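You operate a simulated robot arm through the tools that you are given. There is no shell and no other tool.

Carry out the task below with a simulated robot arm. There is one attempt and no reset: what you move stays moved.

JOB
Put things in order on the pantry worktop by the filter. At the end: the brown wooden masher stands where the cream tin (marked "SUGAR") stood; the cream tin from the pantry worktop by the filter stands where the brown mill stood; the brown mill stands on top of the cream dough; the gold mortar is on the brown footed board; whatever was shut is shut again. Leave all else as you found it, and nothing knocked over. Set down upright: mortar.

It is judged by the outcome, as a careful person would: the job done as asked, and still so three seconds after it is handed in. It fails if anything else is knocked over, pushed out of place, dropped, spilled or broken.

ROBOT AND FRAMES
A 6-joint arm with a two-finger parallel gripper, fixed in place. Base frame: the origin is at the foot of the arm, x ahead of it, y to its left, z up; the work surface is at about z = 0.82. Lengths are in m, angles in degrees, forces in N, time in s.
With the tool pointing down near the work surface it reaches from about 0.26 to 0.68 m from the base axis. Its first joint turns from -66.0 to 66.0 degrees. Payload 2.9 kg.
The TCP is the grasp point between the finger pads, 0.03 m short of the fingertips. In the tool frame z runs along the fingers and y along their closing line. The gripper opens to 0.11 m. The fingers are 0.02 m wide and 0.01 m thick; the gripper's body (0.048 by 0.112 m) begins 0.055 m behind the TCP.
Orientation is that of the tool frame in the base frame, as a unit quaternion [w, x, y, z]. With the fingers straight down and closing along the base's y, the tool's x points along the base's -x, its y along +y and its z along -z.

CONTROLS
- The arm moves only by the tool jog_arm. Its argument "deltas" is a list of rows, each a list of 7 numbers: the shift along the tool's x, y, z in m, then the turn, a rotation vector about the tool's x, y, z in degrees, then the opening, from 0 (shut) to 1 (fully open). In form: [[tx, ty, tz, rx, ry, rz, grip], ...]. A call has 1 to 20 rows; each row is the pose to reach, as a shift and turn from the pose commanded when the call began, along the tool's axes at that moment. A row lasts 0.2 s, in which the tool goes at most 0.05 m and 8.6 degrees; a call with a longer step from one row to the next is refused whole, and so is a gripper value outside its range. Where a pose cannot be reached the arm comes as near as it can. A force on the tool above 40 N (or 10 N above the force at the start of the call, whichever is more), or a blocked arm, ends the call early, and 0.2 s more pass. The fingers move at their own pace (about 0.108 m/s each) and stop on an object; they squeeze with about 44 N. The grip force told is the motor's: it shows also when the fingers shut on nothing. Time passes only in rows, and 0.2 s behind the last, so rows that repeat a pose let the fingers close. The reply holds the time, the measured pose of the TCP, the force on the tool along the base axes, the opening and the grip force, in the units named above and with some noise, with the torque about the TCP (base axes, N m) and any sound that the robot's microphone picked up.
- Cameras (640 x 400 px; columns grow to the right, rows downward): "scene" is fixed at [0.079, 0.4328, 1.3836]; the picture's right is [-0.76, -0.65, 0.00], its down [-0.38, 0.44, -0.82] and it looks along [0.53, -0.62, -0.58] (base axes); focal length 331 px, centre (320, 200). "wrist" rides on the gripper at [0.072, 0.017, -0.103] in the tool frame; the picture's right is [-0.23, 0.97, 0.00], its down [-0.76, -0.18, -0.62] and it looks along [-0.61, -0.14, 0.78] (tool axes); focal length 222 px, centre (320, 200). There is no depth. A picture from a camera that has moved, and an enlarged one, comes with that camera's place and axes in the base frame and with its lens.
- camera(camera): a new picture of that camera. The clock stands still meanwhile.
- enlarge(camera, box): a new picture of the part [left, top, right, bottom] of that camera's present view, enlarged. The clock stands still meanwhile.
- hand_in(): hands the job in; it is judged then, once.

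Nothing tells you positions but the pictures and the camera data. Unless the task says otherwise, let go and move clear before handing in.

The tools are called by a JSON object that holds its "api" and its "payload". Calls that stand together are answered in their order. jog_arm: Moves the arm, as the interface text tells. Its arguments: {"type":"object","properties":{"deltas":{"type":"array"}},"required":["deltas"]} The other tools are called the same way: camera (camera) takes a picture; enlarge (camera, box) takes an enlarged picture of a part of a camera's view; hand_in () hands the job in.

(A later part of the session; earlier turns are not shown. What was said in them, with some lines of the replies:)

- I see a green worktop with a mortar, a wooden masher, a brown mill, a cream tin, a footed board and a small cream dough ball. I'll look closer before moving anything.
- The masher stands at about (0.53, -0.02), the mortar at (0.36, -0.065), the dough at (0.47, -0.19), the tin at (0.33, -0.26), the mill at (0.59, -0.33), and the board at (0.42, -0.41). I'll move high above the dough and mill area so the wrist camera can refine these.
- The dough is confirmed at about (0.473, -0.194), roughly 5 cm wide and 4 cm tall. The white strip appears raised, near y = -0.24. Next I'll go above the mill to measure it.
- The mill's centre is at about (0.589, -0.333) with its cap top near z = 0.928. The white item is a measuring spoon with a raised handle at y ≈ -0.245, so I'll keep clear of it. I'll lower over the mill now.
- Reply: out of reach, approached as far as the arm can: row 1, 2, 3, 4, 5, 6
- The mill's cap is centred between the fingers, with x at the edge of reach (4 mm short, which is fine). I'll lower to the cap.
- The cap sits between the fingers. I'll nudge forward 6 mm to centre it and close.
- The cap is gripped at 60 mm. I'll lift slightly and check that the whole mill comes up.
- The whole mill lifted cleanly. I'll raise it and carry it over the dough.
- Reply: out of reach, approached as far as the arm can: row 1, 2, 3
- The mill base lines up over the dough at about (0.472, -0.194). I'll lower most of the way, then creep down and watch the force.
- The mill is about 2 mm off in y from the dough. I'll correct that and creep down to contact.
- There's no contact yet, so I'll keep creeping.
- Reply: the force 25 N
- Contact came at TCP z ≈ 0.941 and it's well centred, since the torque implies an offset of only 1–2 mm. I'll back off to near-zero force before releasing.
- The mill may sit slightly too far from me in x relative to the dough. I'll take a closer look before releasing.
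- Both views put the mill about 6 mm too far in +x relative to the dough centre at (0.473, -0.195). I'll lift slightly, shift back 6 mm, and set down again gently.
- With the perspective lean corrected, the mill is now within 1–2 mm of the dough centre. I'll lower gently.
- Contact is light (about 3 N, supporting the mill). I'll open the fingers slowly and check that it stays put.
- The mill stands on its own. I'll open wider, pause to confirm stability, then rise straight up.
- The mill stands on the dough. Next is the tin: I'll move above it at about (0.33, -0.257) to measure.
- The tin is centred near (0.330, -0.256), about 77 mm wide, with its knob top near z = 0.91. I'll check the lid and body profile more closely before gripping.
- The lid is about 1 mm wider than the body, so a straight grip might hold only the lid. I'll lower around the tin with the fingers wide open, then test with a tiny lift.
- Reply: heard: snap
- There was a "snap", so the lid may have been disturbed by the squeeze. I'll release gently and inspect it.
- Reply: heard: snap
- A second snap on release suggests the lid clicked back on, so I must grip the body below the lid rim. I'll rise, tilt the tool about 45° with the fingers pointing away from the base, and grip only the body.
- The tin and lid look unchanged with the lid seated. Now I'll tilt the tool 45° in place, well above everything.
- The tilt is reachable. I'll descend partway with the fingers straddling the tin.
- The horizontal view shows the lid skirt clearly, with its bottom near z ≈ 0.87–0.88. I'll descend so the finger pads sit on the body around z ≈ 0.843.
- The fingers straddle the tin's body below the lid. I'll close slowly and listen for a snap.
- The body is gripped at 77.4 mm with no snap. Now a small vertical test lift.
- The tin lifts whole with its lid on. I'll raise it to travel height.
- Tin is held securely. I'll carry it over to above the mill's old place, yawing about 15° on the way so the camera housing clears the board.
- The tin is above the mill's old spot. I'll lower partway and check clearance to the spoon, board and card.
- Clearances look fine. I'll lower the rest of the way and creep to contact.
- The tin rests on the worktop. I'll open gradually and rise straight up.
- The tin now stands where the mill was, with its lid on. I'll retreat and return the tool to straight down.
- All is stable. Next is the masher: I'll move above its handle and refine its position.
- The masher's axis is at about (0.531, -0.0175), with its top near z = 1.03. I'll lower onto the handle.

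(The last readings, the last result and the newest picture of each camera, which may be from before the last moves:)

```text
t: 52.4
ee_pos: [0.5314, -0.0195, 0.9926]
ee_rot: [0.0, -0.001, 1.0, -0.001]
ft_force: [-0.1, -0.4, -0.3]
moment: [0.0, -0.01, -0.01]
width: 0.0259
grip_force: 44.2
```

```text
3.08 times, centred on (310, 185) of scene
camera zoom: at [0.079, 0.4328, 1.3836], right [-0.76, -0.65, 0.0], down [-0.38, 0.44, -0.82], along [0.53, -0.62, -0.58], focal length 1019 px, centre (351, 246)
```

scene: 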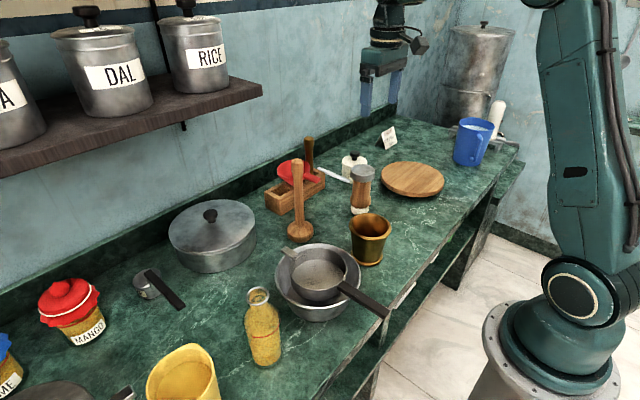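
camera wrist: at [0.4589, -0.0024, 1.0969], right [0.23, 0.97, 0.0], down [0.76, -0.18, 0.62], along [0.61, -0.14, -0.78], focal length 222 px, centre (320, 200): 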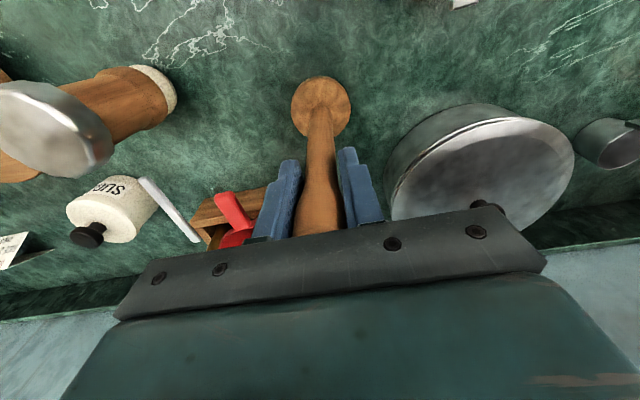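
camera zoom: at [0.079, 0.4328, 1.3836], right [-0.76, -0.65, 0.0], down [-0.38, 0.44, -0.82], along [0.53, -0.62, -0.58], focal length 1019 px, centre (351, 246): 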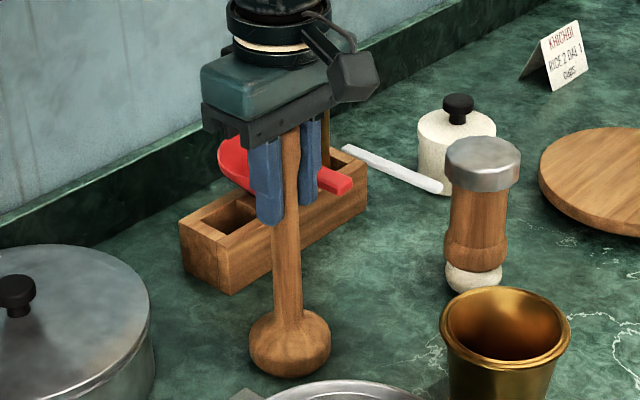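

The handle is gripped. I'll lift the masher straight up, high enough to pass over everything.

{"api": "jog_arm", "payload": {"deltas": [[0.0, 0.0, -0.01, 0, 0, 0, 0.1], [0.0, 0.0, -0.03, 0, 0, 0, 0.1], [0.0, 0.0, -0.065, 0, 0, 0, 0.1], [0.0, 0.0, -0.1, 0, 0, 0, 0.1], [0.0, 0.0, -0.135, 0, 0, 0, 0.1], [0.0, 0.0, -0.17, 0, 0, 0, 0.1], [0.0, 0.0, -0.17, 0, 0, 0, 0.1]]}}

{"api": "camera", "payload": {"camera": "scene"}}

{"api": "camera", "payload": {"camera": "wrist"}}

```text
t: 54.0
ee_pos: [0.5308, -0.0212, 1.163]
ee_rot: [0.001, 0.0, 1.0, 0.0]
ft_force: [-0.3, -0.2, -1.7]
moment: [0.01, 0.0, 0.03]
width: 0.0257
grip_force: 43.7
```

```text
taken
```

scene: 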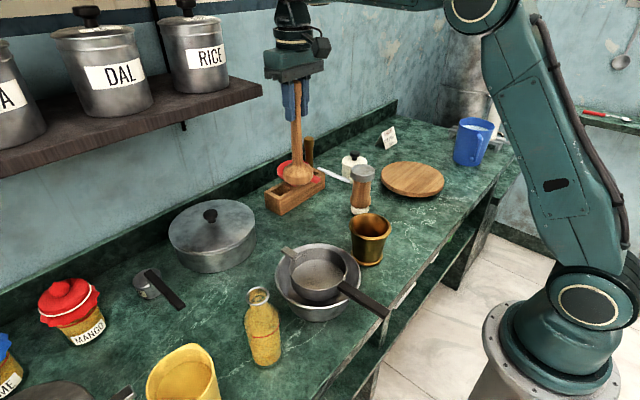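

```text
taken
camera wrist: at [0.4579, -0.0029, 1.2671], right [0.23, 0.97, 0.0], down [0.76, -0.18, 0.62], along [0.61, -0.14, -0.78], focal length 222 px, centre (320, 200)
```

wrist: 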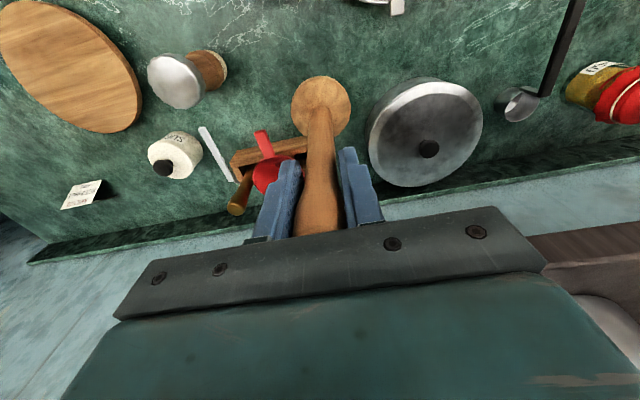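

{"api": "jog_arm", "payload": {"deltas": [[0.033, -0.025, 0, 0, 0, 0, 0.1], [0.066, -0.05, 0, 0, 0, 0, 0.1], [0.1, -0.075, 0, 0, 0, 0, 0.1], [0.131, -0.1, 0, 0, 0, 0, 0.1], [0.15, -0.136, 0, 0, 0, 0, 0.1], [0.168, -0.17, 0, 0, 0, 0, 0.1], [0.186, -0.204, 0, 0, 0, 0, 0.1], [0.201, -0.234, 0, 0, 0, 0, 0.1], [0.201, -0.234, 0, 0, 0, 0, 0.1], [0.201, -0.234, 0, 0, 0, 0, 0.1]]}}

{"api": "camera", "payload": {"camera": "scene"}}

{"api": "camera", "payload": {"camera": "wrist"}}

```text
t: 56.2
ee_pos: [0.3302, -0.2542, 1.1616]
ee_rot: [0.0, 0.001, 1.0, 0.0]
ft_force: [0.0, 0.9, -1.5]
moment: [0.0, 0.04, -0.01]
width: 0.0259
grip_force: 43.7
```

```text
taken
```

scene: 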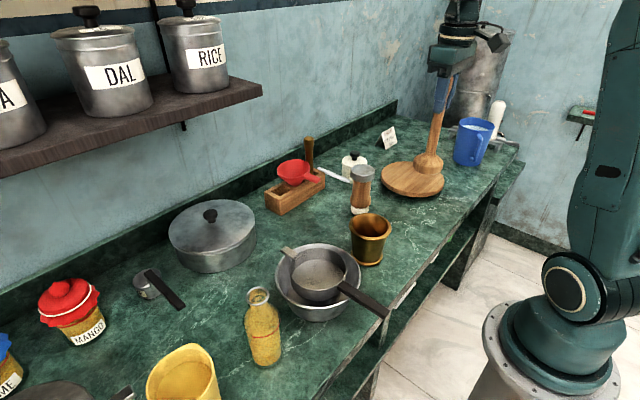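

```text
taken
camera wrist: at [0.2576, -0.2363, 1.266], right [0.23, 0.97, 0.0], down [0.76, -0.18, 0.62], along [0.61, -0.14, -0.78], focal length 222 px, centre (320, 200)
```

wrist: 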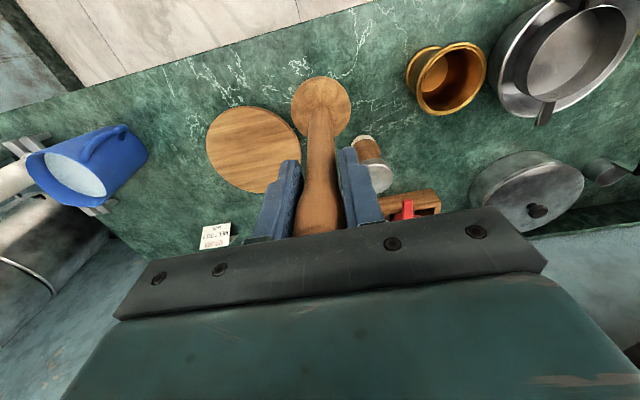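

I'll lower the masher onto the tin's original spot.

{"api": "jog_arm", "payload": {"deltas": [[0, 0, 0.04, 0, 0, 0, 0.1], [0, 0, 0.08, 0, 0, 0, 0.1], [0, 0, 0.12, 0, 0, 0, 0.1], [0, 0, 0.15, 0, 0, 0, 0.1], [0, 0, 0.163, 0, 0, 0, 0.1], [0, 0, 0.163, 0, 0, 0, 0.1]]}}

{"api": "enlarge", "payload": {"camera": "scene", "box": [360, 120, 490, 250]}}

{"api": "camera", "payload": {"camera": "wrist"}}

```text
t: 57.6
ee_pos: [0.3296, -0.2556, 0.9991]
ee_rot: [0.0, 0.0, 1.0, 0.0]
ft_force: [0.7, -0.7, -2.1]
moment: [0.0, 0.03, 0.0]
width: 0.0256
grip_force: 44.3
```

```text
3.08 times, centred on (425, 185) of scene
camera zoom: at [0.079, 0.4328, 1.3836], right [-0.76, -0.65, 0.0], down [-0.38, 0.44, -0.82], along [0.53, -0.62, -0.58], focal length 1019 px, centre (-3, 246)
```

zoom: 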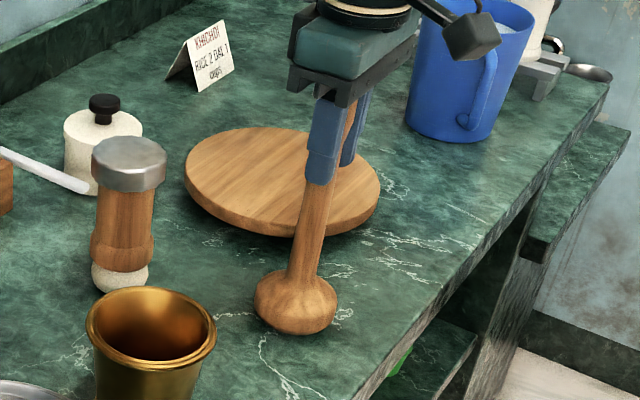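

```text
taken
camera wrist: at [0.2564, -0.2373, 1.1037], right [0.23, 0.97, 0.0], down [0.76, -0.18, 0.62], along [0.61, -0.14, -0.78], focal length 222 px, centre (320, 200)
```

wrist: 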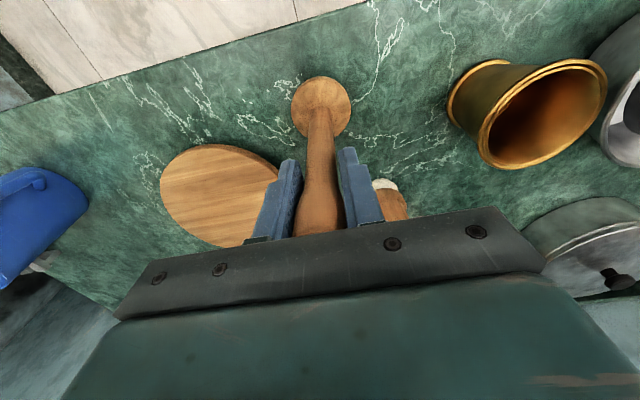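

{"api": "jog_arm", "payload": {"deltas": [[0, 0, 0.003, 0, 0, 0, 0.1], [0, 0, 0.0055, 0, 0, 0, 0.1], [0, 0, 0.0055, 0, 0, 0, 0.1]]}}

{"api": "jog_arm", "payload": {"deltas": [[0, 0, 0.0005, 0, 0, 0, 0.1], [0, 0, 0.001, 0, 0, 0, 0.1], [0, 0, 0.001, 0, 0, 0, 0.1]]}}

```text
t: 58.4
ee_pos: [0.33, -0.2542, 0.9947]
ee_rot: [-0.001, 0.0, 1.0, 0.0]
ft_force: [-0.1, -0.7, -1.5]
moment: [0.02, 0.03, 0.0]
width: 0.0255
grip_force: 43.9
```

```text
t: 59.2
ee_pos: [0.33, -0.2539, 0.9932]
ee_rot: [0.0, 0.0, 1.0, 0.001]
ft_force: [0.4, -0.4, -1.2]
moment: [-0.01, 0.0, 0.0]
width: 0.0255
grip_force: 44.1
```

{"api": "jog_arm", "payload": {"deltas": [[0, 0, 0.0005, 0, 0, 0, 0.1], [0, 0, 0.001, 0, 0, 0, 0.1], [0, 0, 0.001, 0, 0, 0, 0.1]]}}

```text
t: 60.0
ee_pos: [0.3289, -0.2534, 0.9928]
ee_rot: [0.001, 0.0, 1.0, 0.0]
ft_force: [-1.8, 0.9, 8.5]
moment: [0.1, 0.31, -0.03]
width: 0.0258
grip_force: 44.2
```

It's on the worktop. I'll ease off slightly and release slowly.

{"api": "jog_arm", "payload": {"deltas": [[0, 0, -0.0006, 0, 0, 0, 0.1], [0, 0, -0.0006, 0, 0, 0, 0.1]]}}

{"api": "jog_arm", "payload": {"deltas": [[0, 0, 0, 0, 0, 0, 0.22], [0, 0, 0, 0, 0, 0, 0.26], [0, 0, 0, 0, 0, 0, 0.32], [0, 0, 0, 0, 0, 0, 0.45], [0, 0, 0, 0, 0, 0, 0.45]]}}

{"api": "enlarge", "payload": {"camera": "scene", "box": [360, 120, 490, 250]}}

{"api": "camera", "payload": {"camera": "wrist"}}

```text
t: 60.6
ee_pos: [0.329, -0.2534, 0.9929]
ee_rot: [0.001, 0.0, 1.0, -0.001]
ft_force: [1.1, -1.2, 6.9]
moment: [-0.11, 0.04, 0.04]
width: 0.0259
grip_force: 43.8
```

```text
t: 61.8
ee_pos: [0.3292, -0.2538, 0.9917]
ee_rot: [0.0, 0.0, 1.0, 0.0]
ft_force: [-0.5, 0.6, -0.2]
moment: [0.01, 0.01, 0.01]
width: 0.0495
grip_force: 0.0
```

```text
3.08 times, centred on (425, 185) of scene
camera zoom: at [0.079, 0.4328, 1.3836], right [-0.76, -0.65, 0.0], down [-0.38, 0.44, -0.82], along [0.53, -0.62, -0.58], focal length 1019 px, centre (-3, 246)
```

zoom: 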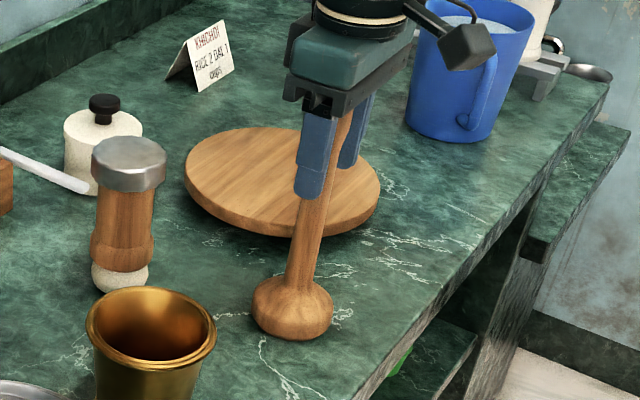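

```text
taken
camera wrist: at [0.2574, -0.2358, 1.0967], right [0.23, 0.97, 0.0], down [0.76, -0.18, 0.62], along [0.61, -0.14, -0.78], focal length 222 px, centre (320, 200)
```

wrist: 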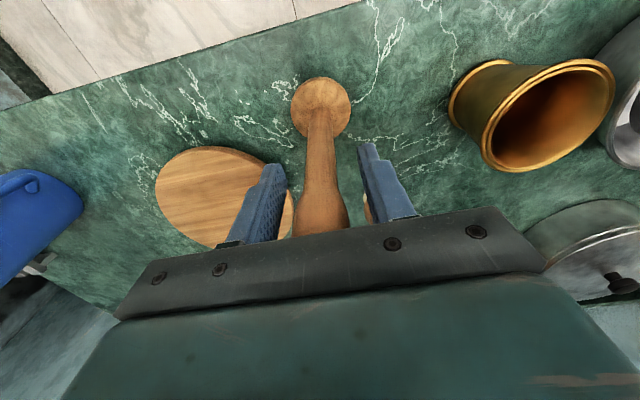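

The masher stands. I'll rise straight up, then go to the mortar.

{"api": "jog_arm", "payload": {"deltas": [[0, 0, -0.01, 0, 0, 0, 0.5], [0, 0, -0.03, 0, 0, 0, 0.5], [0, 0, -0.06, 0, 0, 0, 0.5], [0, 0, -0.1, 0, 0, 0, 0.5], [0, 0, -0.14, 0, 0, 0, 0.6], [0, 0, -0.15, 0, 0, 0, 0.7], [0, 0, -0.15, 0, 0, 0, 0.8]]}}

{"api": "camera", "payload": {"camera": "scene"}}

{"api": "camera", "payload": {"camera": "wrist"}}

```text
t: 63.4
ee_pos: [0.3293, -0.2525, 1.1443]
ee_rot: [0.0, 0.0, 1.0, 0.0]
ft_force: [0.0, 0.7, 0.4]
moment: [-0.03, 0.01, 0.03]
width: 0.088
grip_force: 0.0
```

```text
taken
```

scene: 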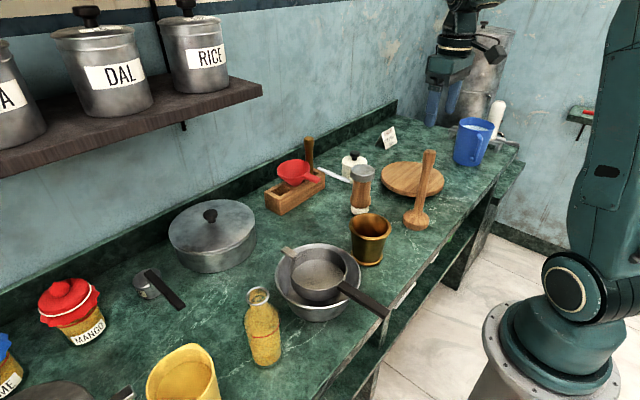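

```text
taken
camera wrist: at [0.2571, -0.2351, 1.2476], right [0.23, 0.97, 0.0], down [0.76, -0.18, 0.62], along [0.61, -0.14, -0.78], focal length 222 px, centre (320, 200)
```

wrist: 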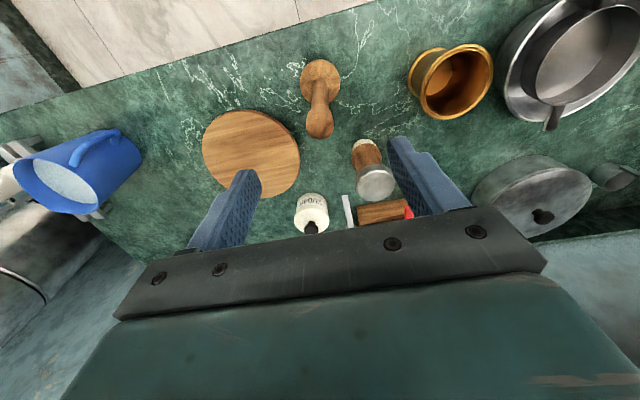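

The masher is standing at the tin's former place. Now I'll go above the mortar.

{"api": "jog_arm", "payload": {"deltas": [[-0.006, 0.04, 0, 0, 0, 0, 0.9], [-0.012, 0.08, 0, 0, 0, 0, 1], [-0.018, 0.12, 0.0, 0, 0, 0, 1], [-0.024, 0.16, 0.02, 0, 0, 0, 1], [-0.03, 0.188, 0.05, 0, 0, 0, 1], [-0.03, 0.188, 0.05, 0, 0, 0, 1]]}}

{"api": "camera", "payload": {"camera": "wrist"}}

{"api": "enlarge", "payload": {"camera": "wrist", "box": [220, 0, 460, 200]}}

{"api": "enlarge", "payload": {"camera": "scene", "box": [320, 190, 420, 290]}}

```text
t: 64.8
ee_pos: [0.3586, -0.0661, 1.0923]
ee_rot: [0.001, 0.0, 1.0, 0.001]
ft_force: [0.2, -0.2, 0.4]
moment: [0.0, 0.02, 0.0]
width: 0.1101
grip_force: 0.1
```

```text
taken
camera wrist: at [0.2871, -0.0485, 1.196], right [0.23, 0.97, 0.0], down [0.76, -0.18, 0.62], along [0.61, -0.14, -0.78], focal length 222 px, centre (320, 200)
```

wrist: 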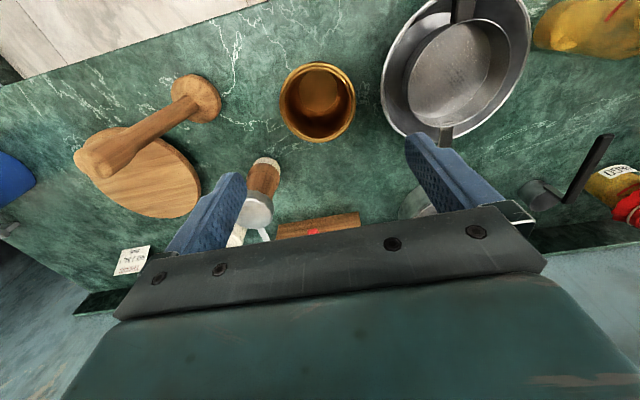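

```text
2.00 times, centred on (340, 100) of wrist
camera zoom: at [0.2871, -0.0485, 1.196], right [0.23, 0.97, 0.0], down [0.76, -0.18, 0.62], along [0.61, -0.14, -0.78], focal length 444 px, centre (280, 400)
```

zoom: 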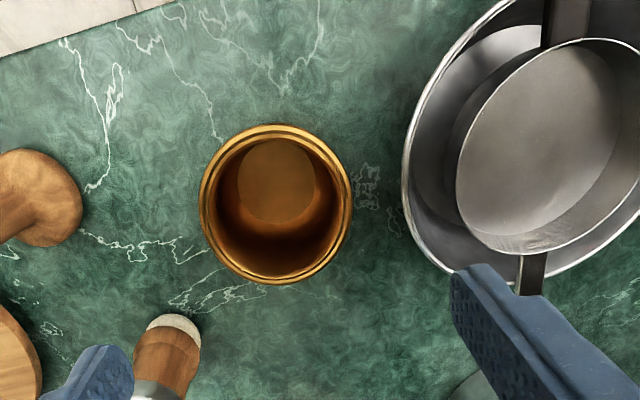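

```text
4.00 times, centred on (370, 240) of scene
camera zoom: at [0.0789, 0.4328, 1.3836], right [-0.76, -0.65, 0.0], down [-0.38, 0.44, -0.82], along [0.53, -0.62, -0.58], focal length 1325 px, centre (120, 40)
```

zoom: 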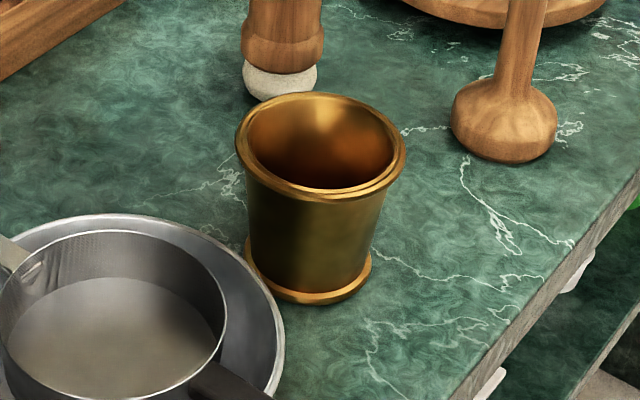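

The mortar is centred at about (0.360, -0.067) with a rim about 91 mm wide near z = 0.917. I'll lower with the fingers fully open, stopping just above the rim to check.

{"api": "jog_arm", "payload": {"deltas": [[-0.001, -0.0015, 0.035, 0, 0, 0, 1], [-0.001, -0.0015, 0.07, 0, 0, 0, 1], [-0.001, -0.0015, 0.105, 0, 0, 0, 1], [-0.001, -0.0015, 0.133, 0, 0, 0, 1], [-0.001, -0.0015, 0.133, 0, 0, 0, 1]]}}

{"api": "camera", "payload": {"camera": "wrist"}}

{"api": "enlarge", "payload": {"camera": "scene", "box": [310, 160, 430, 280]}}

```text
t: 66.0
ee_pos: [0.3592, -0.0659, 0.9591]
ee_rot: [0.0, 0.0, 1.0, 0.0]
ft_force: [0.1, 1.1, 0.2]
moment: [0.0, 0.04, 0.0]
width: 0.11
grip_force: 0.0
```

```text
taken
camera wrist: at [0.2868, -0.0495, 1.064], right [0.23, 0.97, 0.0], down [0.76, -0.18, 0.62], along [0.61, -0.14, -0.78], focal length 222 px, centre (320, 200)
```

wrist: 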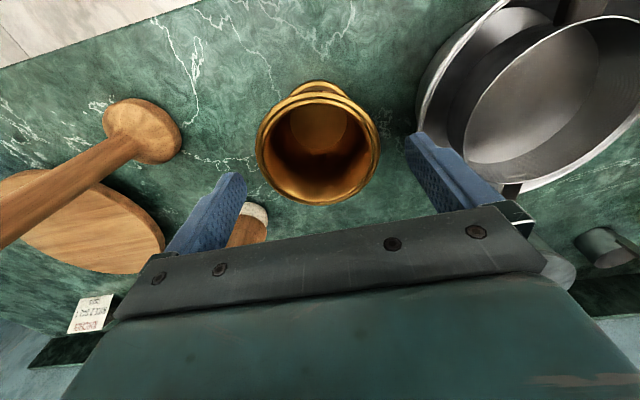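

```text
3.33 times, centred on (370, 220) of scene
camera zoom: at [0.079, 0.4328, 1.3836], right [-0.76, -0.65, 0.0], down [-0.38, 0.44, -0.82], along [0.53, -0.62, -0.58], focal length 1104 px, centre (153, 133)
```

zoom: 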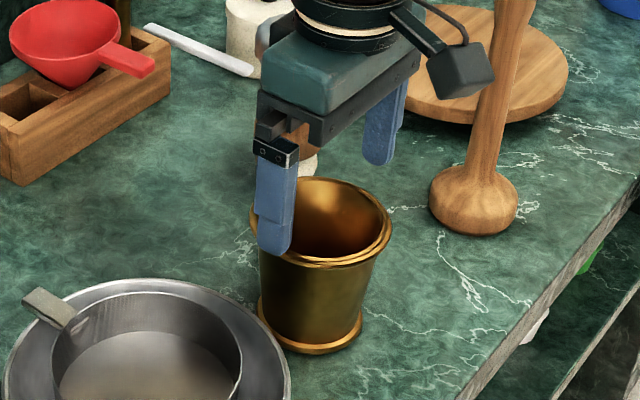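

Aligned within about 1 mm in y. I'll lower around the rim.

{"api": "jog_arm", "payload": {"deltas": [[0.001, 0, 0.015, 0, 0, 0, 1], [0.001, 0, 0.03, 0, 0, 0, 1], [0.001, 0, 0.045, 0, 0, 0, 1], [0.001, 0, 0.053, 0, 0, 0, 1], [0.001, 0, 0.053, 0, 0, 0, 1]]}}

{"api": "camera", "payload": {"camera": "wrist"}}

{"api": "enlarge", "payload": {"camera": "scene", "box": [310, 160, 430, 280]}}

```text
t: 67.2
ee_pos: [0.3592, -0.0666, 0.9062]
ee_rot: [0.0, -0.001, 1.0, 0.0]
ft_force: [-0.1, 1.1, 0.3]
moment: [0.01, 0.03, -0.01]
width: 0.1098
grip_force: 0.0
```

```text
taken
camera wrist: at [0.2868, -0.0494, 1.0107], right [0.23, 0.97, 0.0], down [0.76, -0.18, 0.62], along [0.61, -0.14, -0.78], focal length 222 px, centre (320, 200)
```

wrist: 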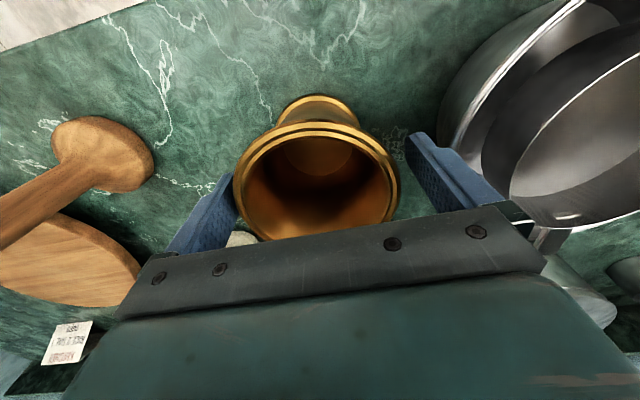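

```text
3.33 times, centred on (370, 220) of scene
camera zoom: at [0.079, 0.4328, 1.3836], right [-0.76, -0.65, 0.0], down [-0.38, 0.44, -0.82], along [0.53, -0.62, -0.58], focal length 1104 px, centre (153, 133)
```

zoom: 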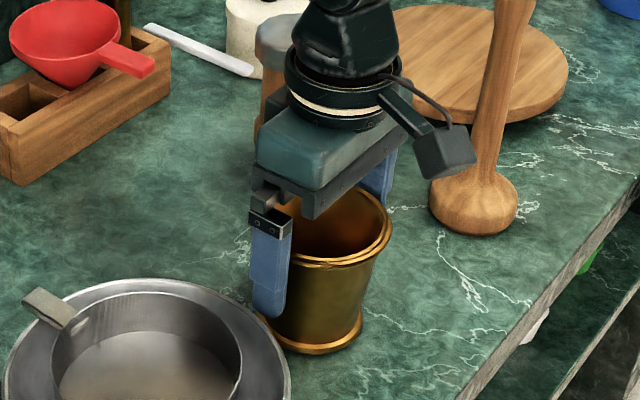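

{"api": "jog_arm", "payload": {"deltas": [[0, 0, 0, 0, 0, 0, 0.92], [0, 0, 0, 0, 0, 0, 0.86], [0, 0, 0, 0, 0, 0, 0.8], [0, 0, 0, 0, 0, 0, 0.7], [0, 0, 0, 0, 0, 0, 0.7]]}}

{"api": "camera", "payload": {"camera": "wrist"}}

{"api": "enlarge", "payload": {"camera": "scene", "box": [310, 160, 430, 280]}}

```text
t: 68.4
ee_pos: [0.3589, -0.0672, 0.9062]
ee_rot: [0.001, 0.0, 1.0, 0.001]
ft_force: [0.0, -1.8, -0.2]
moment: [0.0, -0.01, 0.0]
width: 0.0882
grip_force: 44.1
```

```text
taken
camera wrist: at [0.2869, -0.0495, 1.0108], right [0.23, 0.97, 0.0], down [0.76, -0.18, 0.62], along [0.61, -0.14, -0.78], focal length 222 px, centre (320, 200)
```

wrist: 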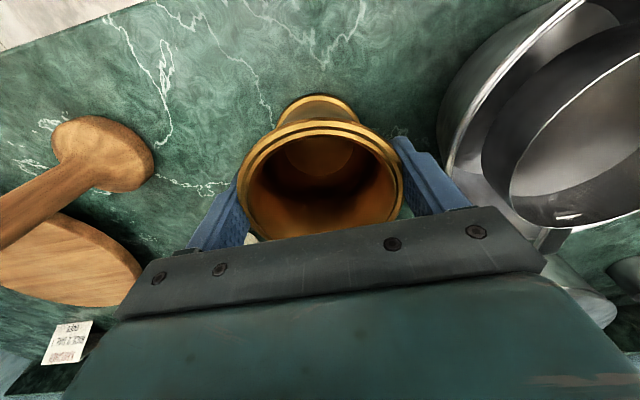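

```text
3.33 times, centred on (370, 220) of scene
camera zoom: at [0.079, 0.4328, 1.3836], right [-0.76, -0.65, 0.0], down [-0.38, 0.44, -0.82], along [0.53, -0.62, -0.58], focal length 1104 px, centre (153, 133)
```

zoom: 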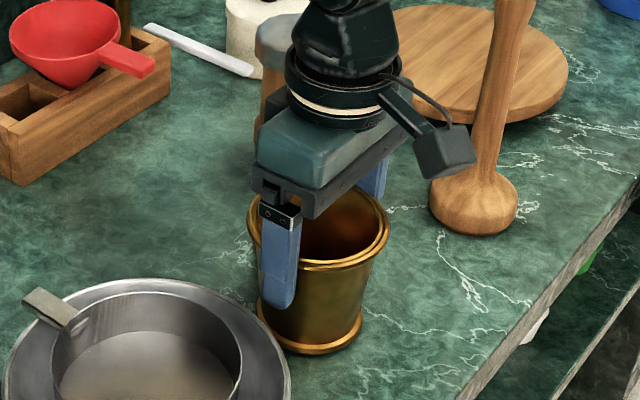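

Gripped at 88 mm. Now a small test lift.

{"api": "jog_arm", "payload": {"deltas": [[0, 0, -0.005, 0, 0, 0, 0.7], [0, 0, -0.015, 0, 0, 0, 0.7], [0, 0, -0.03, 0, 0, 0, 0.7], [0, 0, -0.03, 0, 0, 0, 0.7], [0, 0, -0.03, 0, 0, 0, 0.7]]}}

{"api": "camera", "payload": {"camera": "wrist"}}

{"api": "enlarge", "payload": {"camera": "scene", "box": [310, 160, 430, 280]}}

```text
t: 69.6
ee_pos: [0.3595, -0.0665, 0.937]
ee_rot: [0.0, 0.0, 1.0, 0.0]
ft_force: [-0.3, -0.2, -4.6]
moment: [0.0, 0.01, 0.03]
width: 0.0886
grip_force: 44.2
```

```text
taken
camera wrist: at [0.2875, -0.0495, 1.041], right [0.23, 0.97, 0.0], down [0.76, -0.18, 0.62], along [0.61, -0.14, -0.78], focal length 222 px, centre (320, 200)
```

wrist: 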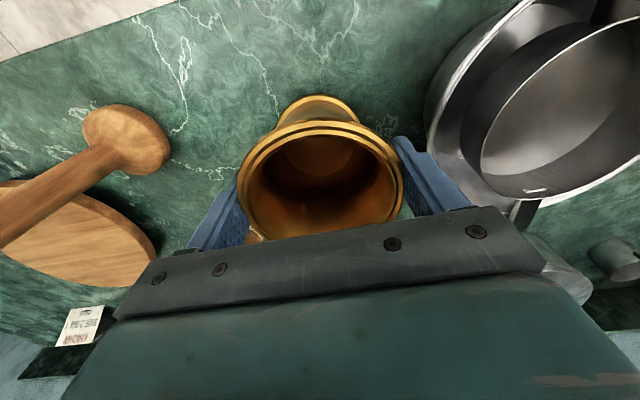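

```text
3.33 times, centred on (370, 220) of scene
camera zoom: at [0.079, 0.4328, 1.3836], right [-0.76, -0.65, 0.0], down [-0.38, 0.44, -0.82], along [0.53, -0.62, -0.58], focal length 1104 px, centre (153, 133)
```

zoom: 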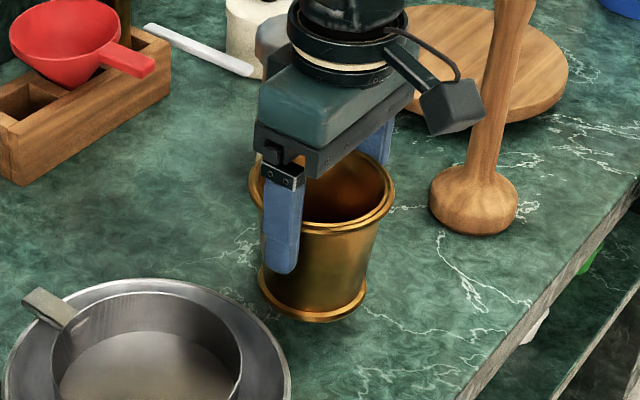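

The mortar lifts cleanly (about 0.45 kg) and hangs level. I'll raise it high and carry it over to the board.

{"api": "jog_arm", "payload": {"deltas": [[0, 0, -0.04, 0, 0, 0, 0.7], [0, 0, -0.08, 0, 0, 0, 0.7], [0, 0, -0.12, 0, 0, 0, 0.7], [0, 0, -0.16, 0, 0, 0, 0.7], [0, 0, -0.2, 0, 0, 0, 0.7], [0, 0, -0.215, 0, 0, 0, 0.7], [0, 0, -0.215, 0, 0, 0, 0.7]]}}

{"api": "jog_arm", "payload": {"deltas": [[-0.005, -0.03, 0, 0, 0, 0, 0.7], [-0.014, -0.072, 0, 0, 0, 0, 0.7], [-0.022, -0.114, 0, 0, 0, 0, 0.7], [-0.03, -0.156, 0, 0, 0, 0, 0.7], [-0.038, -0.198, 0, 0, 0, 0, 0.7], [-0.046, -0.24, 0, 0, 0, 0, 0.7], [-0.054, -0.282, 0, 0, 0, 0, 0.7], [-0.06, -0.315, 0, 0, 0, 0, 0.7], [-0.066, -0.338, 0, 0, 0, 0, 0.7], [-0.066, -0.338, 0, 0, 0, 0, 0.7], [-0.066, -0.338, 0, 0, 0, 0, 0.7]]}}

{"api": "camera", "payload": {"camera": "scene"}}

{"api": "camera", "payload": {"camera": "wrist"}}

```text
t: 71.2
ee_pos: [0.3617, -0.0659, 1.1515]
ee_rot: [0.001, 0.0, 1.0, 0.0]
ft_force: [-0.1, 0.2, -3.0]
moment: [0.0, -0.02, 0.02]
width: 0.0883
grip_force: 43.9
```

```text
t: 73.6
ee_pos: [0.426, -0.404, 1.151]
ee_rot: [-0.001, 0.001, 1.0, 0.0]
ft_force: [0.3, 0.4, -3.3]
moment: [0.0, 0.04, 0.01]
width: 0.0884
grip_force: 43.4
```

```text
taken
```

scene: 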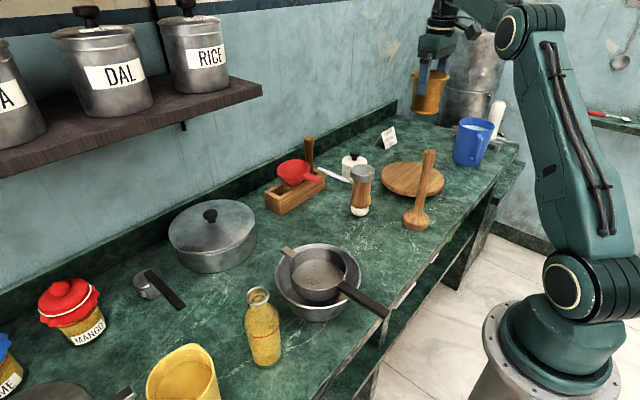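

```text
taken
camera wrist: at [0.3543, -0.3879, 1.2561], right [0.23, 0.97, 0.0], down [0.76, -0.18, 0.62], along [0.61, -0.14, -0.78], focal length 222 px, centre (320, 200)
```

wrist: 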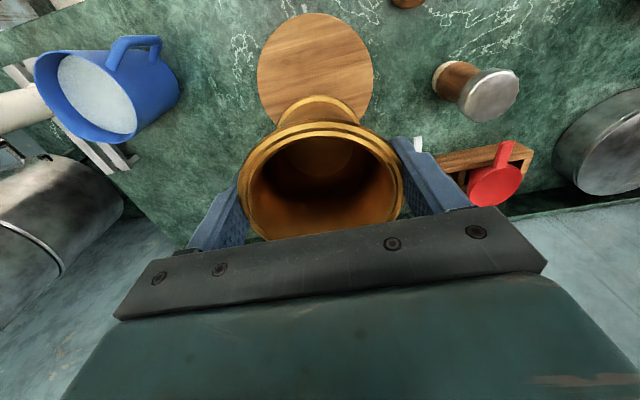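

The board's centre works out to about (0.432, -0.413) with its top near z = 0.857. I'll shift slightly and lower the mortar partway.

{"api": "jog_arm", "payload": {"deltas": [[-0.005, -0.008, 0.02, 0, 0, 0, 0.7], [-0.005, -0.008, 0.06, 0, 0, 0, 0.7], [-0.005, -0.008, 0.1, 0, 0, 0, 0.7], [-0.005, -0.008, 0.14, 0, 0, 0, 0.7], [-0.005, -0.008, 0.165, 0, 0, 0, 0.7], [-0.005, -0.008, 0.165, 0, 0, 0, 0.7]]}}

{"api": "enlarge", "payload": {"camera": "scene", "box": [340, 80, 500, 240]}}

{"api": "camera", "payload": {"camera": "wrist"}}

```text
t: 75.0
ee_pos: [0.43, -0.4148, 0.9847]
ee_rot: [0.0, 0.0, 1.0, 0.001]
ft_force: [0.3, 0.3, -3.7]
moment: [-0.03, -0.01, 0.0]
width: 0.0883
grip_force: 43.9
```

```text
2.50 times, centred on (420, 160) of scene
camera zoom: at [0.079, 0.4328, 1.3836], right [-0.76, -0.65, 0.0], down [-0.38, 0.44, -0.82], along [0.53, -0.62, -0.58], focal length 828 px, centre (70, 300)
```

zoom: 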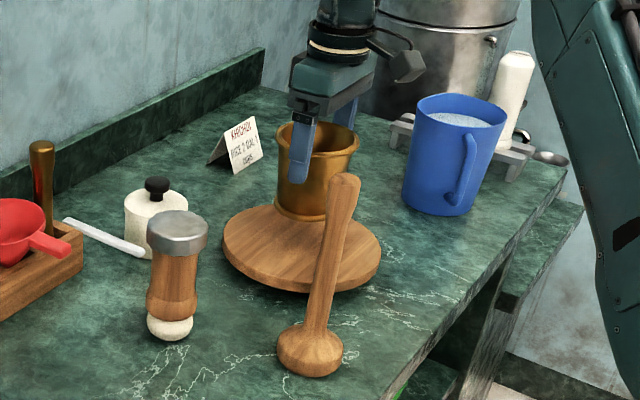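

```text
taken
camera wrist: at [0.359, -0.3974, 1.0888], right [0.23, 0.97, 0.0], down [0.76, -0.18, 0.62], along [0.61, -0.14, -0.78], focal length 222 px, centre (320, 200)
```

wrist: 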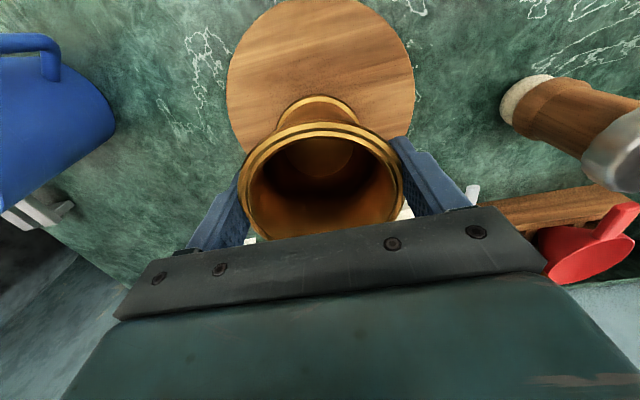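

The mortar is well centred above the board. I'll lower further and creep to contact.

{"api": "jog_arm", "payload": {"deltas": [[0, 0, 0.015, 0, 0, 0, 0.7], [0, 0, 0.03, 0, 0, 0, 0.7], [0, 0, 0.034, 0, 0, 0, 0.7], [0, 0, 0.034, 0, 0, 0, 0.7]]}}

{"api": "enlarge", "payload": {"camera": "scene", "box": [370, 110, 470, 210]}}

{"api": "camera", "payload": {"camera": "wrist"}}

```text
t: 76.0
ee_pos: [0.4312, -0.4136, 0.9513]
ee_rot: [0.0, 0.0, 1.0, 0.0]
ft_force: [-0.5, -0.8, -4.3]
moment: [0.02, 0.01, 0.01]
width: 0.0885
grip_force: 43.7
```

```text
4.00 times, centred on (420, 160) of scene
camera zoom: at [0.079, 0.4328, 1.3836], right [-0.76, -0.65, 0.0], down [-0.38, 0.44, -0.82], along [0.53, -0.62, -0.58], focal length 1325 px, centre (-80, 360)
```

zoom: 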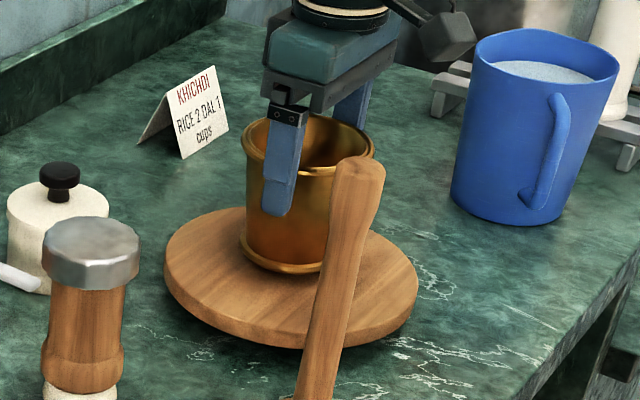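

```text
taken
camera wrist: at [0.3587, -0.3966, 1.0561], right [0.23, 0.97, 0.0], down [0.76, -0.18, 0.62], along [0.61, -0.14, -0.78], focal length 222 px, centre (320, 200)
```

wrist: 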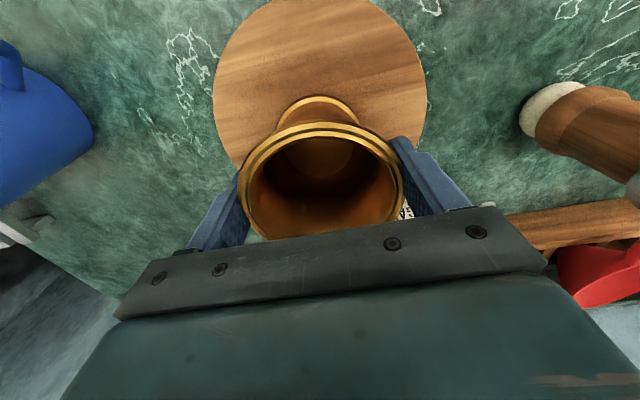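

The mortar sits about 1 cm toward the back of the board. I'll shift it nearer centre, then creep down.

{"api": "jog_arm", "payload": {"deltas": [[0.004, 0.002, 0, 0, 0, 0, 0.7], [0.007, 0.004, 0, 0, 0, 0, 0.7], [0.007, 0.004, 0.003, 0, 0, 0, 0.7], [0.007, 0.004, 0.005, 0, 0, 0, 0.7], [0.007, 0.004, 0.005, 0, 0, 0, 0.7]]}}

{"api": "jog_arm", "payload": {"deltas": [[0, 0, 0.001, 0, 0, 0, 0.7], [0, 0, 0.002, 0, 0, 0, 0.7], [0, 0, 0.002, 0, 0, 0, 0.7]]}}

{"api": "enlarge", "payload": {"camera": "scene", "box": [370, 110, 470, 210]}}

```text
t: 77.2
ee_pos: [0.4239, -0.41, 0.9482]
ee_rot: [0.0, -0.001, 1.0, 0.0]
ft_force: [-0.9, -0.8, -3.9]
moment: [0.01, 0.0, 0.02]
width: 0.0884
grip_force: 44.2
```

```text
t: 78.0
ee_pos: [0.4246, -0.4102, 0.9453]
ee_rot: [0.0, 0.001, 1.0, 0.0]
ft_force: [0.2, 0.0, -3.5]
moment: [-0.01, 0.02, -0.01]
width: 0.0886
grip_force: 43.9
```

```text
4.00 times, centred on (420, 160) of scene
camera zoom: at [0.079, 0.4328, 1.3836], right [-0.76, -0.65, 0.0], down [-0.38, 0.44, -0.82], along [0.53, -0.62, -0.58], focal length 1325 px, centre (-80, 360)
```

zoom: 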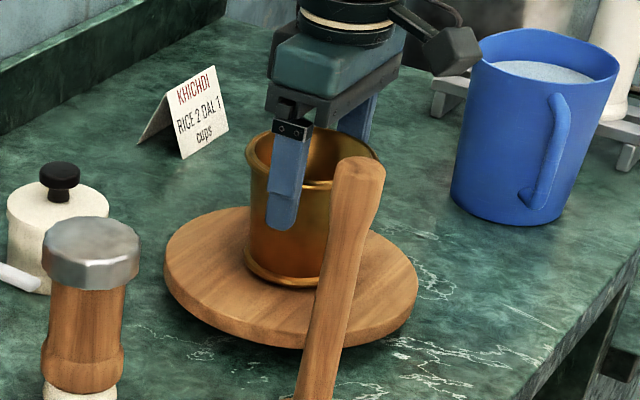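

{"api": "jog_arm", "payload": {"deltas": [[0, 0, 0.001, 0, 0, 0, 0.7], [0, 0, 0.002, 0, 0, 0, 0.7], [0, 0, 0.002, 0, 0, 0, 0.7]]}}

{"api": "jog_arm", "payload": {"deltas": [[0, 0, 0.001, 0, 0, 0, 0.7], [0, 0, 0.0015, 0, 0, 0, 0.7], [0, 0, 0.0015, 0, 0, 0, 0.7]]}}

```text
t: 78.8
ee_pos: [0.4242, -0.4096, 0.9431]
ee_rot: [0.0, 0.0, 1.0, 0.0]
ft_force: [0.2, 1.3, -3.3]
moment: [0.04, 0.06, 0.0]
width: 0.0886
grip_force: 43.9
```

```text
t: 79.6
ee_pos: [0.4244, -0.4084, 0.9425]
ee_rot: [0.0, 0.0, 1.0, 0.0]
ft_force: [-2.1, -0.1, -1.0]
moment: [0.13, 0.1, 0.06]
width: 0.0884
grip_force: 44.4
```

Contact is starting. One more small step, then check.

{"api": "jog_arm", "payload": {"deltas": [[0, 0, 0.0005, 0, 0, 0, 0.7], [0, 0, 0.0005, 0, 0, 0, 0.7]]}}

{"api": "enlarge", "payload": {"camera": "scene", "box": [370, 110, 470, 210]}}

{"api": "camera", "payload": {"camera": "wrist"}}

```text
t: 80.2
ee_pos: [0.4253, -0.4089, 0.9435]
ee_rot: [0.001, 0.0, 1.0, 0.0]
ft_force: [-1.7, -0.1, 8.5]
moment: [0.41, 0.14, 0.06]
width: 0.0884
grip_force: 43.6
```

```text
4.00 times, centred on (420, 160) of scene
camera zoom: at [0.0788, 0.4329, 1.3836], right [-0.76, -0.65, 0.0], down [-0.38, 0.44, -0.82], along [0.53, -0.62, -0.58], focal length 1325 px, centre (-80, 360)
```

zoom: 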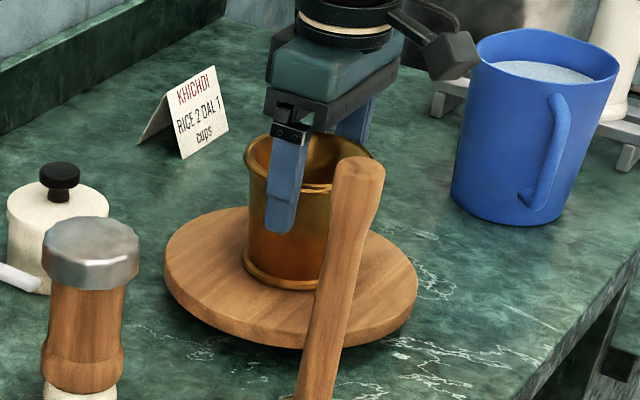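

```text
taken
camera wrist: at [0.3519, -0.3913, 1.0467], right [0.23, 0.97, 0.0], down [0.76, -0.18, 0.62], along [0.61, -0.14, -0.78], focal length 222 px, centre (320, 200)
```

wrist: 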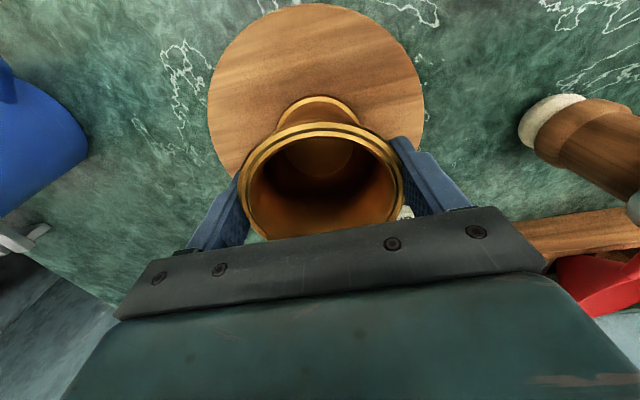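

Mortar is resting on the board. I'll release slowly.

{"api": "jog_arm", "payload": {"deltas": [[0, 0, -0.0003, 0, 0, 0, 0.79], [0, 0, -0.0003, 0, 0, 0, 0.83], [0, 0, -0.0003, 0, 0, 0, 0.9], [0, 0, -0.0003, 0, 0, 0, 1.0], [0, 0, -0.0003, 0, 0, 0, 1.0]]}}

{"api": "enlarge", "payload": {"camera": "scene", "box": [370, 110, 470, 210]}}

{"api": "camera", "payload": {"camera": "wrist"}}

```text
t: 81.4
ee_pos: [0.4244, -0.4088, 0.9421]
ee_rot: [-0.001, 0.0, 1.0, 0.001]
ft_force: [-0.5, 0.2, -0.7]
moment: [0.02, 0.02, 0.0]
width: 0.1099
grip_force: 0.0
```

```text
4.00 times, centred on (420, 160) of scene
camera zoom: at [0.079, 0.4328, 1.3836], right [-0.76, -0.65, 0.0], down [-0.38, 0.44, -0.82], along [0.53, -0.62, -0.58], focal length 1325 px, centre (-80, 360)
```

zoom: 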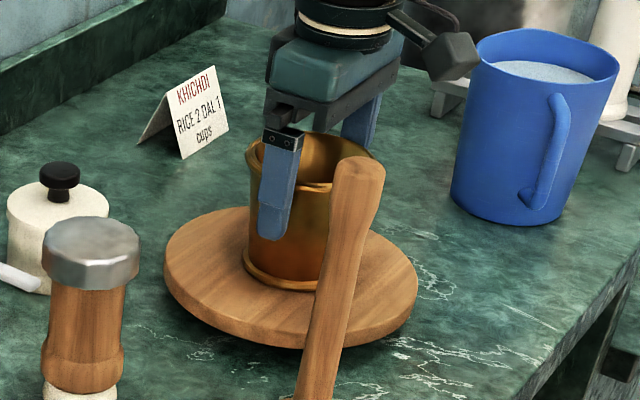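

```text
taken
camera wrist: at [0.3518, -0.3911, 1.0463], right [0.23, 0.97, 0.0], down [0.76, -0.18, 0.62], along [0.61, -0.14, -0.78], focal length 222 px, centre (320, 200)
```

wrist: 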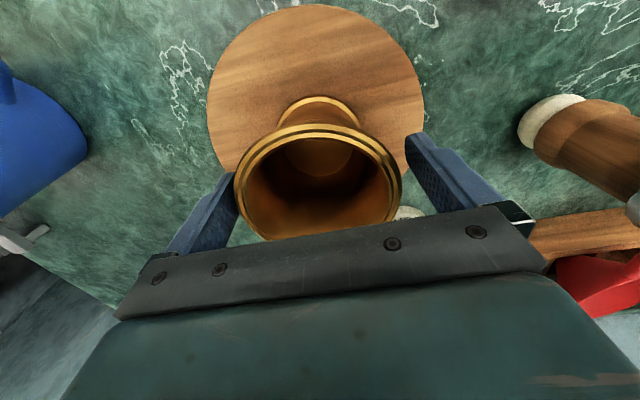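

Released. I'll rise straight up slowly past the rim, then higher.

{"api": "jog_arm", "payload": {"deltas": [[0, 0, -0.006, 0, 0, 0, 1], [0, 0, -0.015, 0, 0, 0, 1], [0, 0, -0.03, 0, 0, 0, 1], [0, 0, -0.055, 0, 0, 0, 1], [0, 0, -0.09, 0, 0, 0, 1], [0, 0, -0.13, 0, 0, 0, 1], [0, 0, -0.17, 0, 0, 0, 1], [0, 0, -0.2, 0, 0, 0, 1], [0, 0, -0.2, 0, 0, 0, 1]]}}

{"api": "camera", "payload": {"camera": "scene"}}

{"api": "camera", "payload": {"camera": "wrist"}}

{"api": "enlarge", "payload": {"camera": "scene", "box": [330, 130, 470, 250]}}

```text
t: 83.4
ee_pos: [0.4248, -0.4071, 1.1439]
ee_rot: [0.0, 0.0, 1.0, 0.0]
ft_force: [0.0, -0.4, 0.4]
moment: [0.02, 0.0, 0.03]
width: 0.1099
grip_force: 0.1
```

```text
taken
```

scene: 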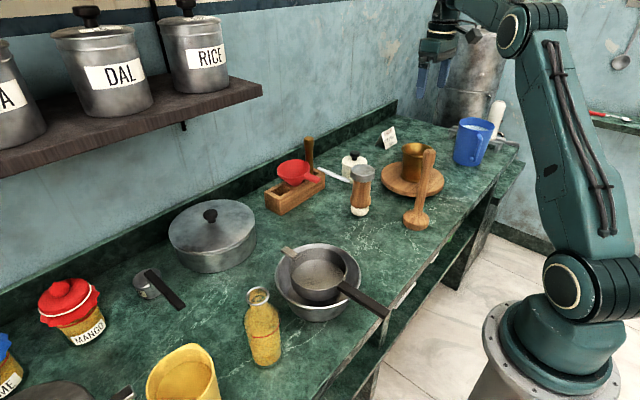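

```text
taken
camera wrist: at [0.3518, -0.3898, 1.2484], right [0.23, 0.97, 0.0], down [0.76, -0.18, 0.62], along [0.61, -0.14, -0.78], focal length 222 px, centre (320, 200)
```

wrist: 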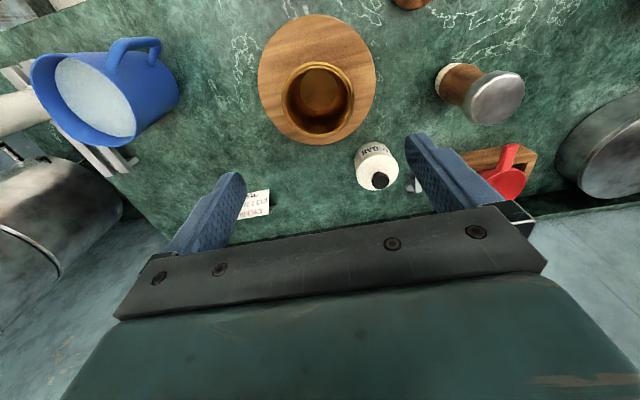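

```text
3.33 times, centred on (400, 190) of scene
camera zoom: at [0.079, 0.4328, 1.3836], right [-0.76, -0.65, 0.0], down [-0.38, 0.44, -0.82], along [0.53, -0.62, -0.58], focal length 1104 px, centre (53, 233)
```

zoom: 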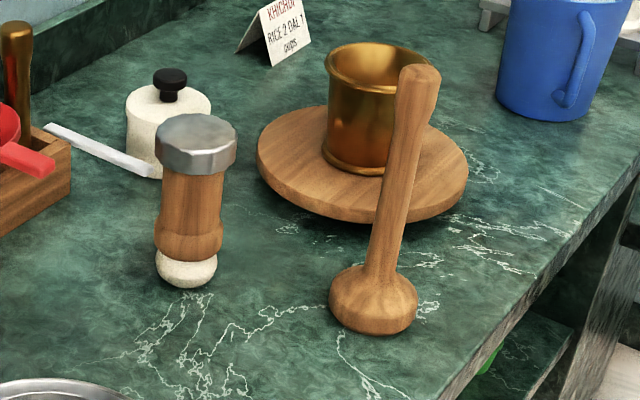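

Everything appears placed. I'll verify the tin's lid and the mill on the dough before handing in.

{"api": "enlarge", "payload": {"camera": "wrist", "box": [330, 120, 430, 210]}}

{"api": "enlarge", "payload": {"camera": "scene", "box": [335, 140, 385, 220]}}

{"api": "enlarge", "payload": {"camera": "scene", "box": [310, 140, 390, 200]}}

```text
4.44 times, centred on (380, 165) of wrist
camera zoom: at [0.3518, -0.3898, 1.2484], right [0.23, 0.97, 0.0], down [0.76, -0.18, 0.62], along [0.61, -0.14, -0.78], focal length 987 px, centre (53, 356)
```

zoom: 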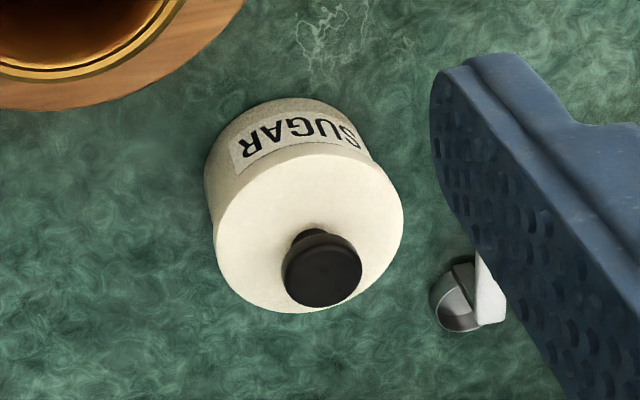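

```text
5.00 times, centred on (360, 180) of scene
camera zoom: at [0.079, 0.4328, 1.3836], right [-0.76, -0.65, 0.0], down [-0.38, 0.44, -0.82], along [0.53, -0.62, -0.58], focal length 1656 px, centre (120, 300)
```

zoom: 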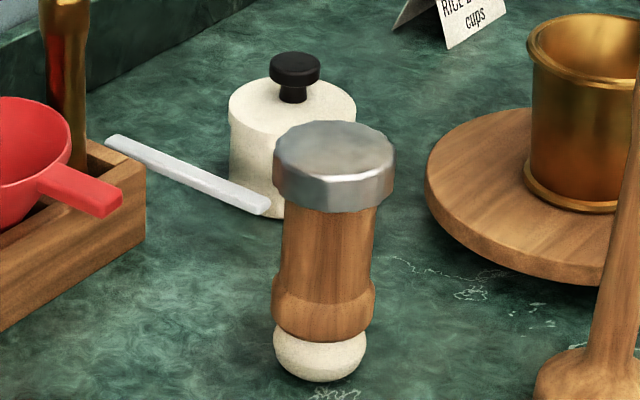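

```text
6.67 times, centred on (350, 170) of scene
camera zoom: at [0.079, 0.4328, 1.3836], right [-0.76, -0.65, 0.0], down [-0.38, 0.44, -0.82], along [0.53, -0.62, -0.58], focal length 2208 px, centre (120, 400)
```

zoom: 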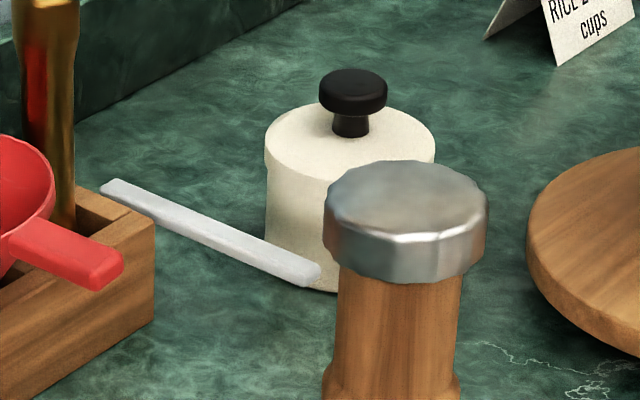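

The tin's lid sits flush, the mill stands on the dough, the masher stands where the tin was, and the mortar stands upright on the board. The spoon, funnel, bowl and card look undisturbed, and the gripper is clear, so I'm handing in.

{"api": "hand_in", "payload": {}}

```text
The job is handed in.
```

I handed the job in with all four items placed and the arm clear. In the last pictures everything was standing and nothing else looked disturbed.

- **Mill:** it stands on top of the cream dough, centred to within about 2 mm by my estimate, and stayed put for the rest of the job.
- **Cream tin:** it stands where the mill stood, with its lid on. My first grip caught the lid rim and I heard a snap. A second snap came when I let go, which I took as the lid clicking back on. After that I gripped only the body, and the lid looked flush in the final pictures. I did not press it down to confirm.
- **Masher:** it stands upright where the tin stood.
- **Mortar:** it stands upright near the middle of the footed board.
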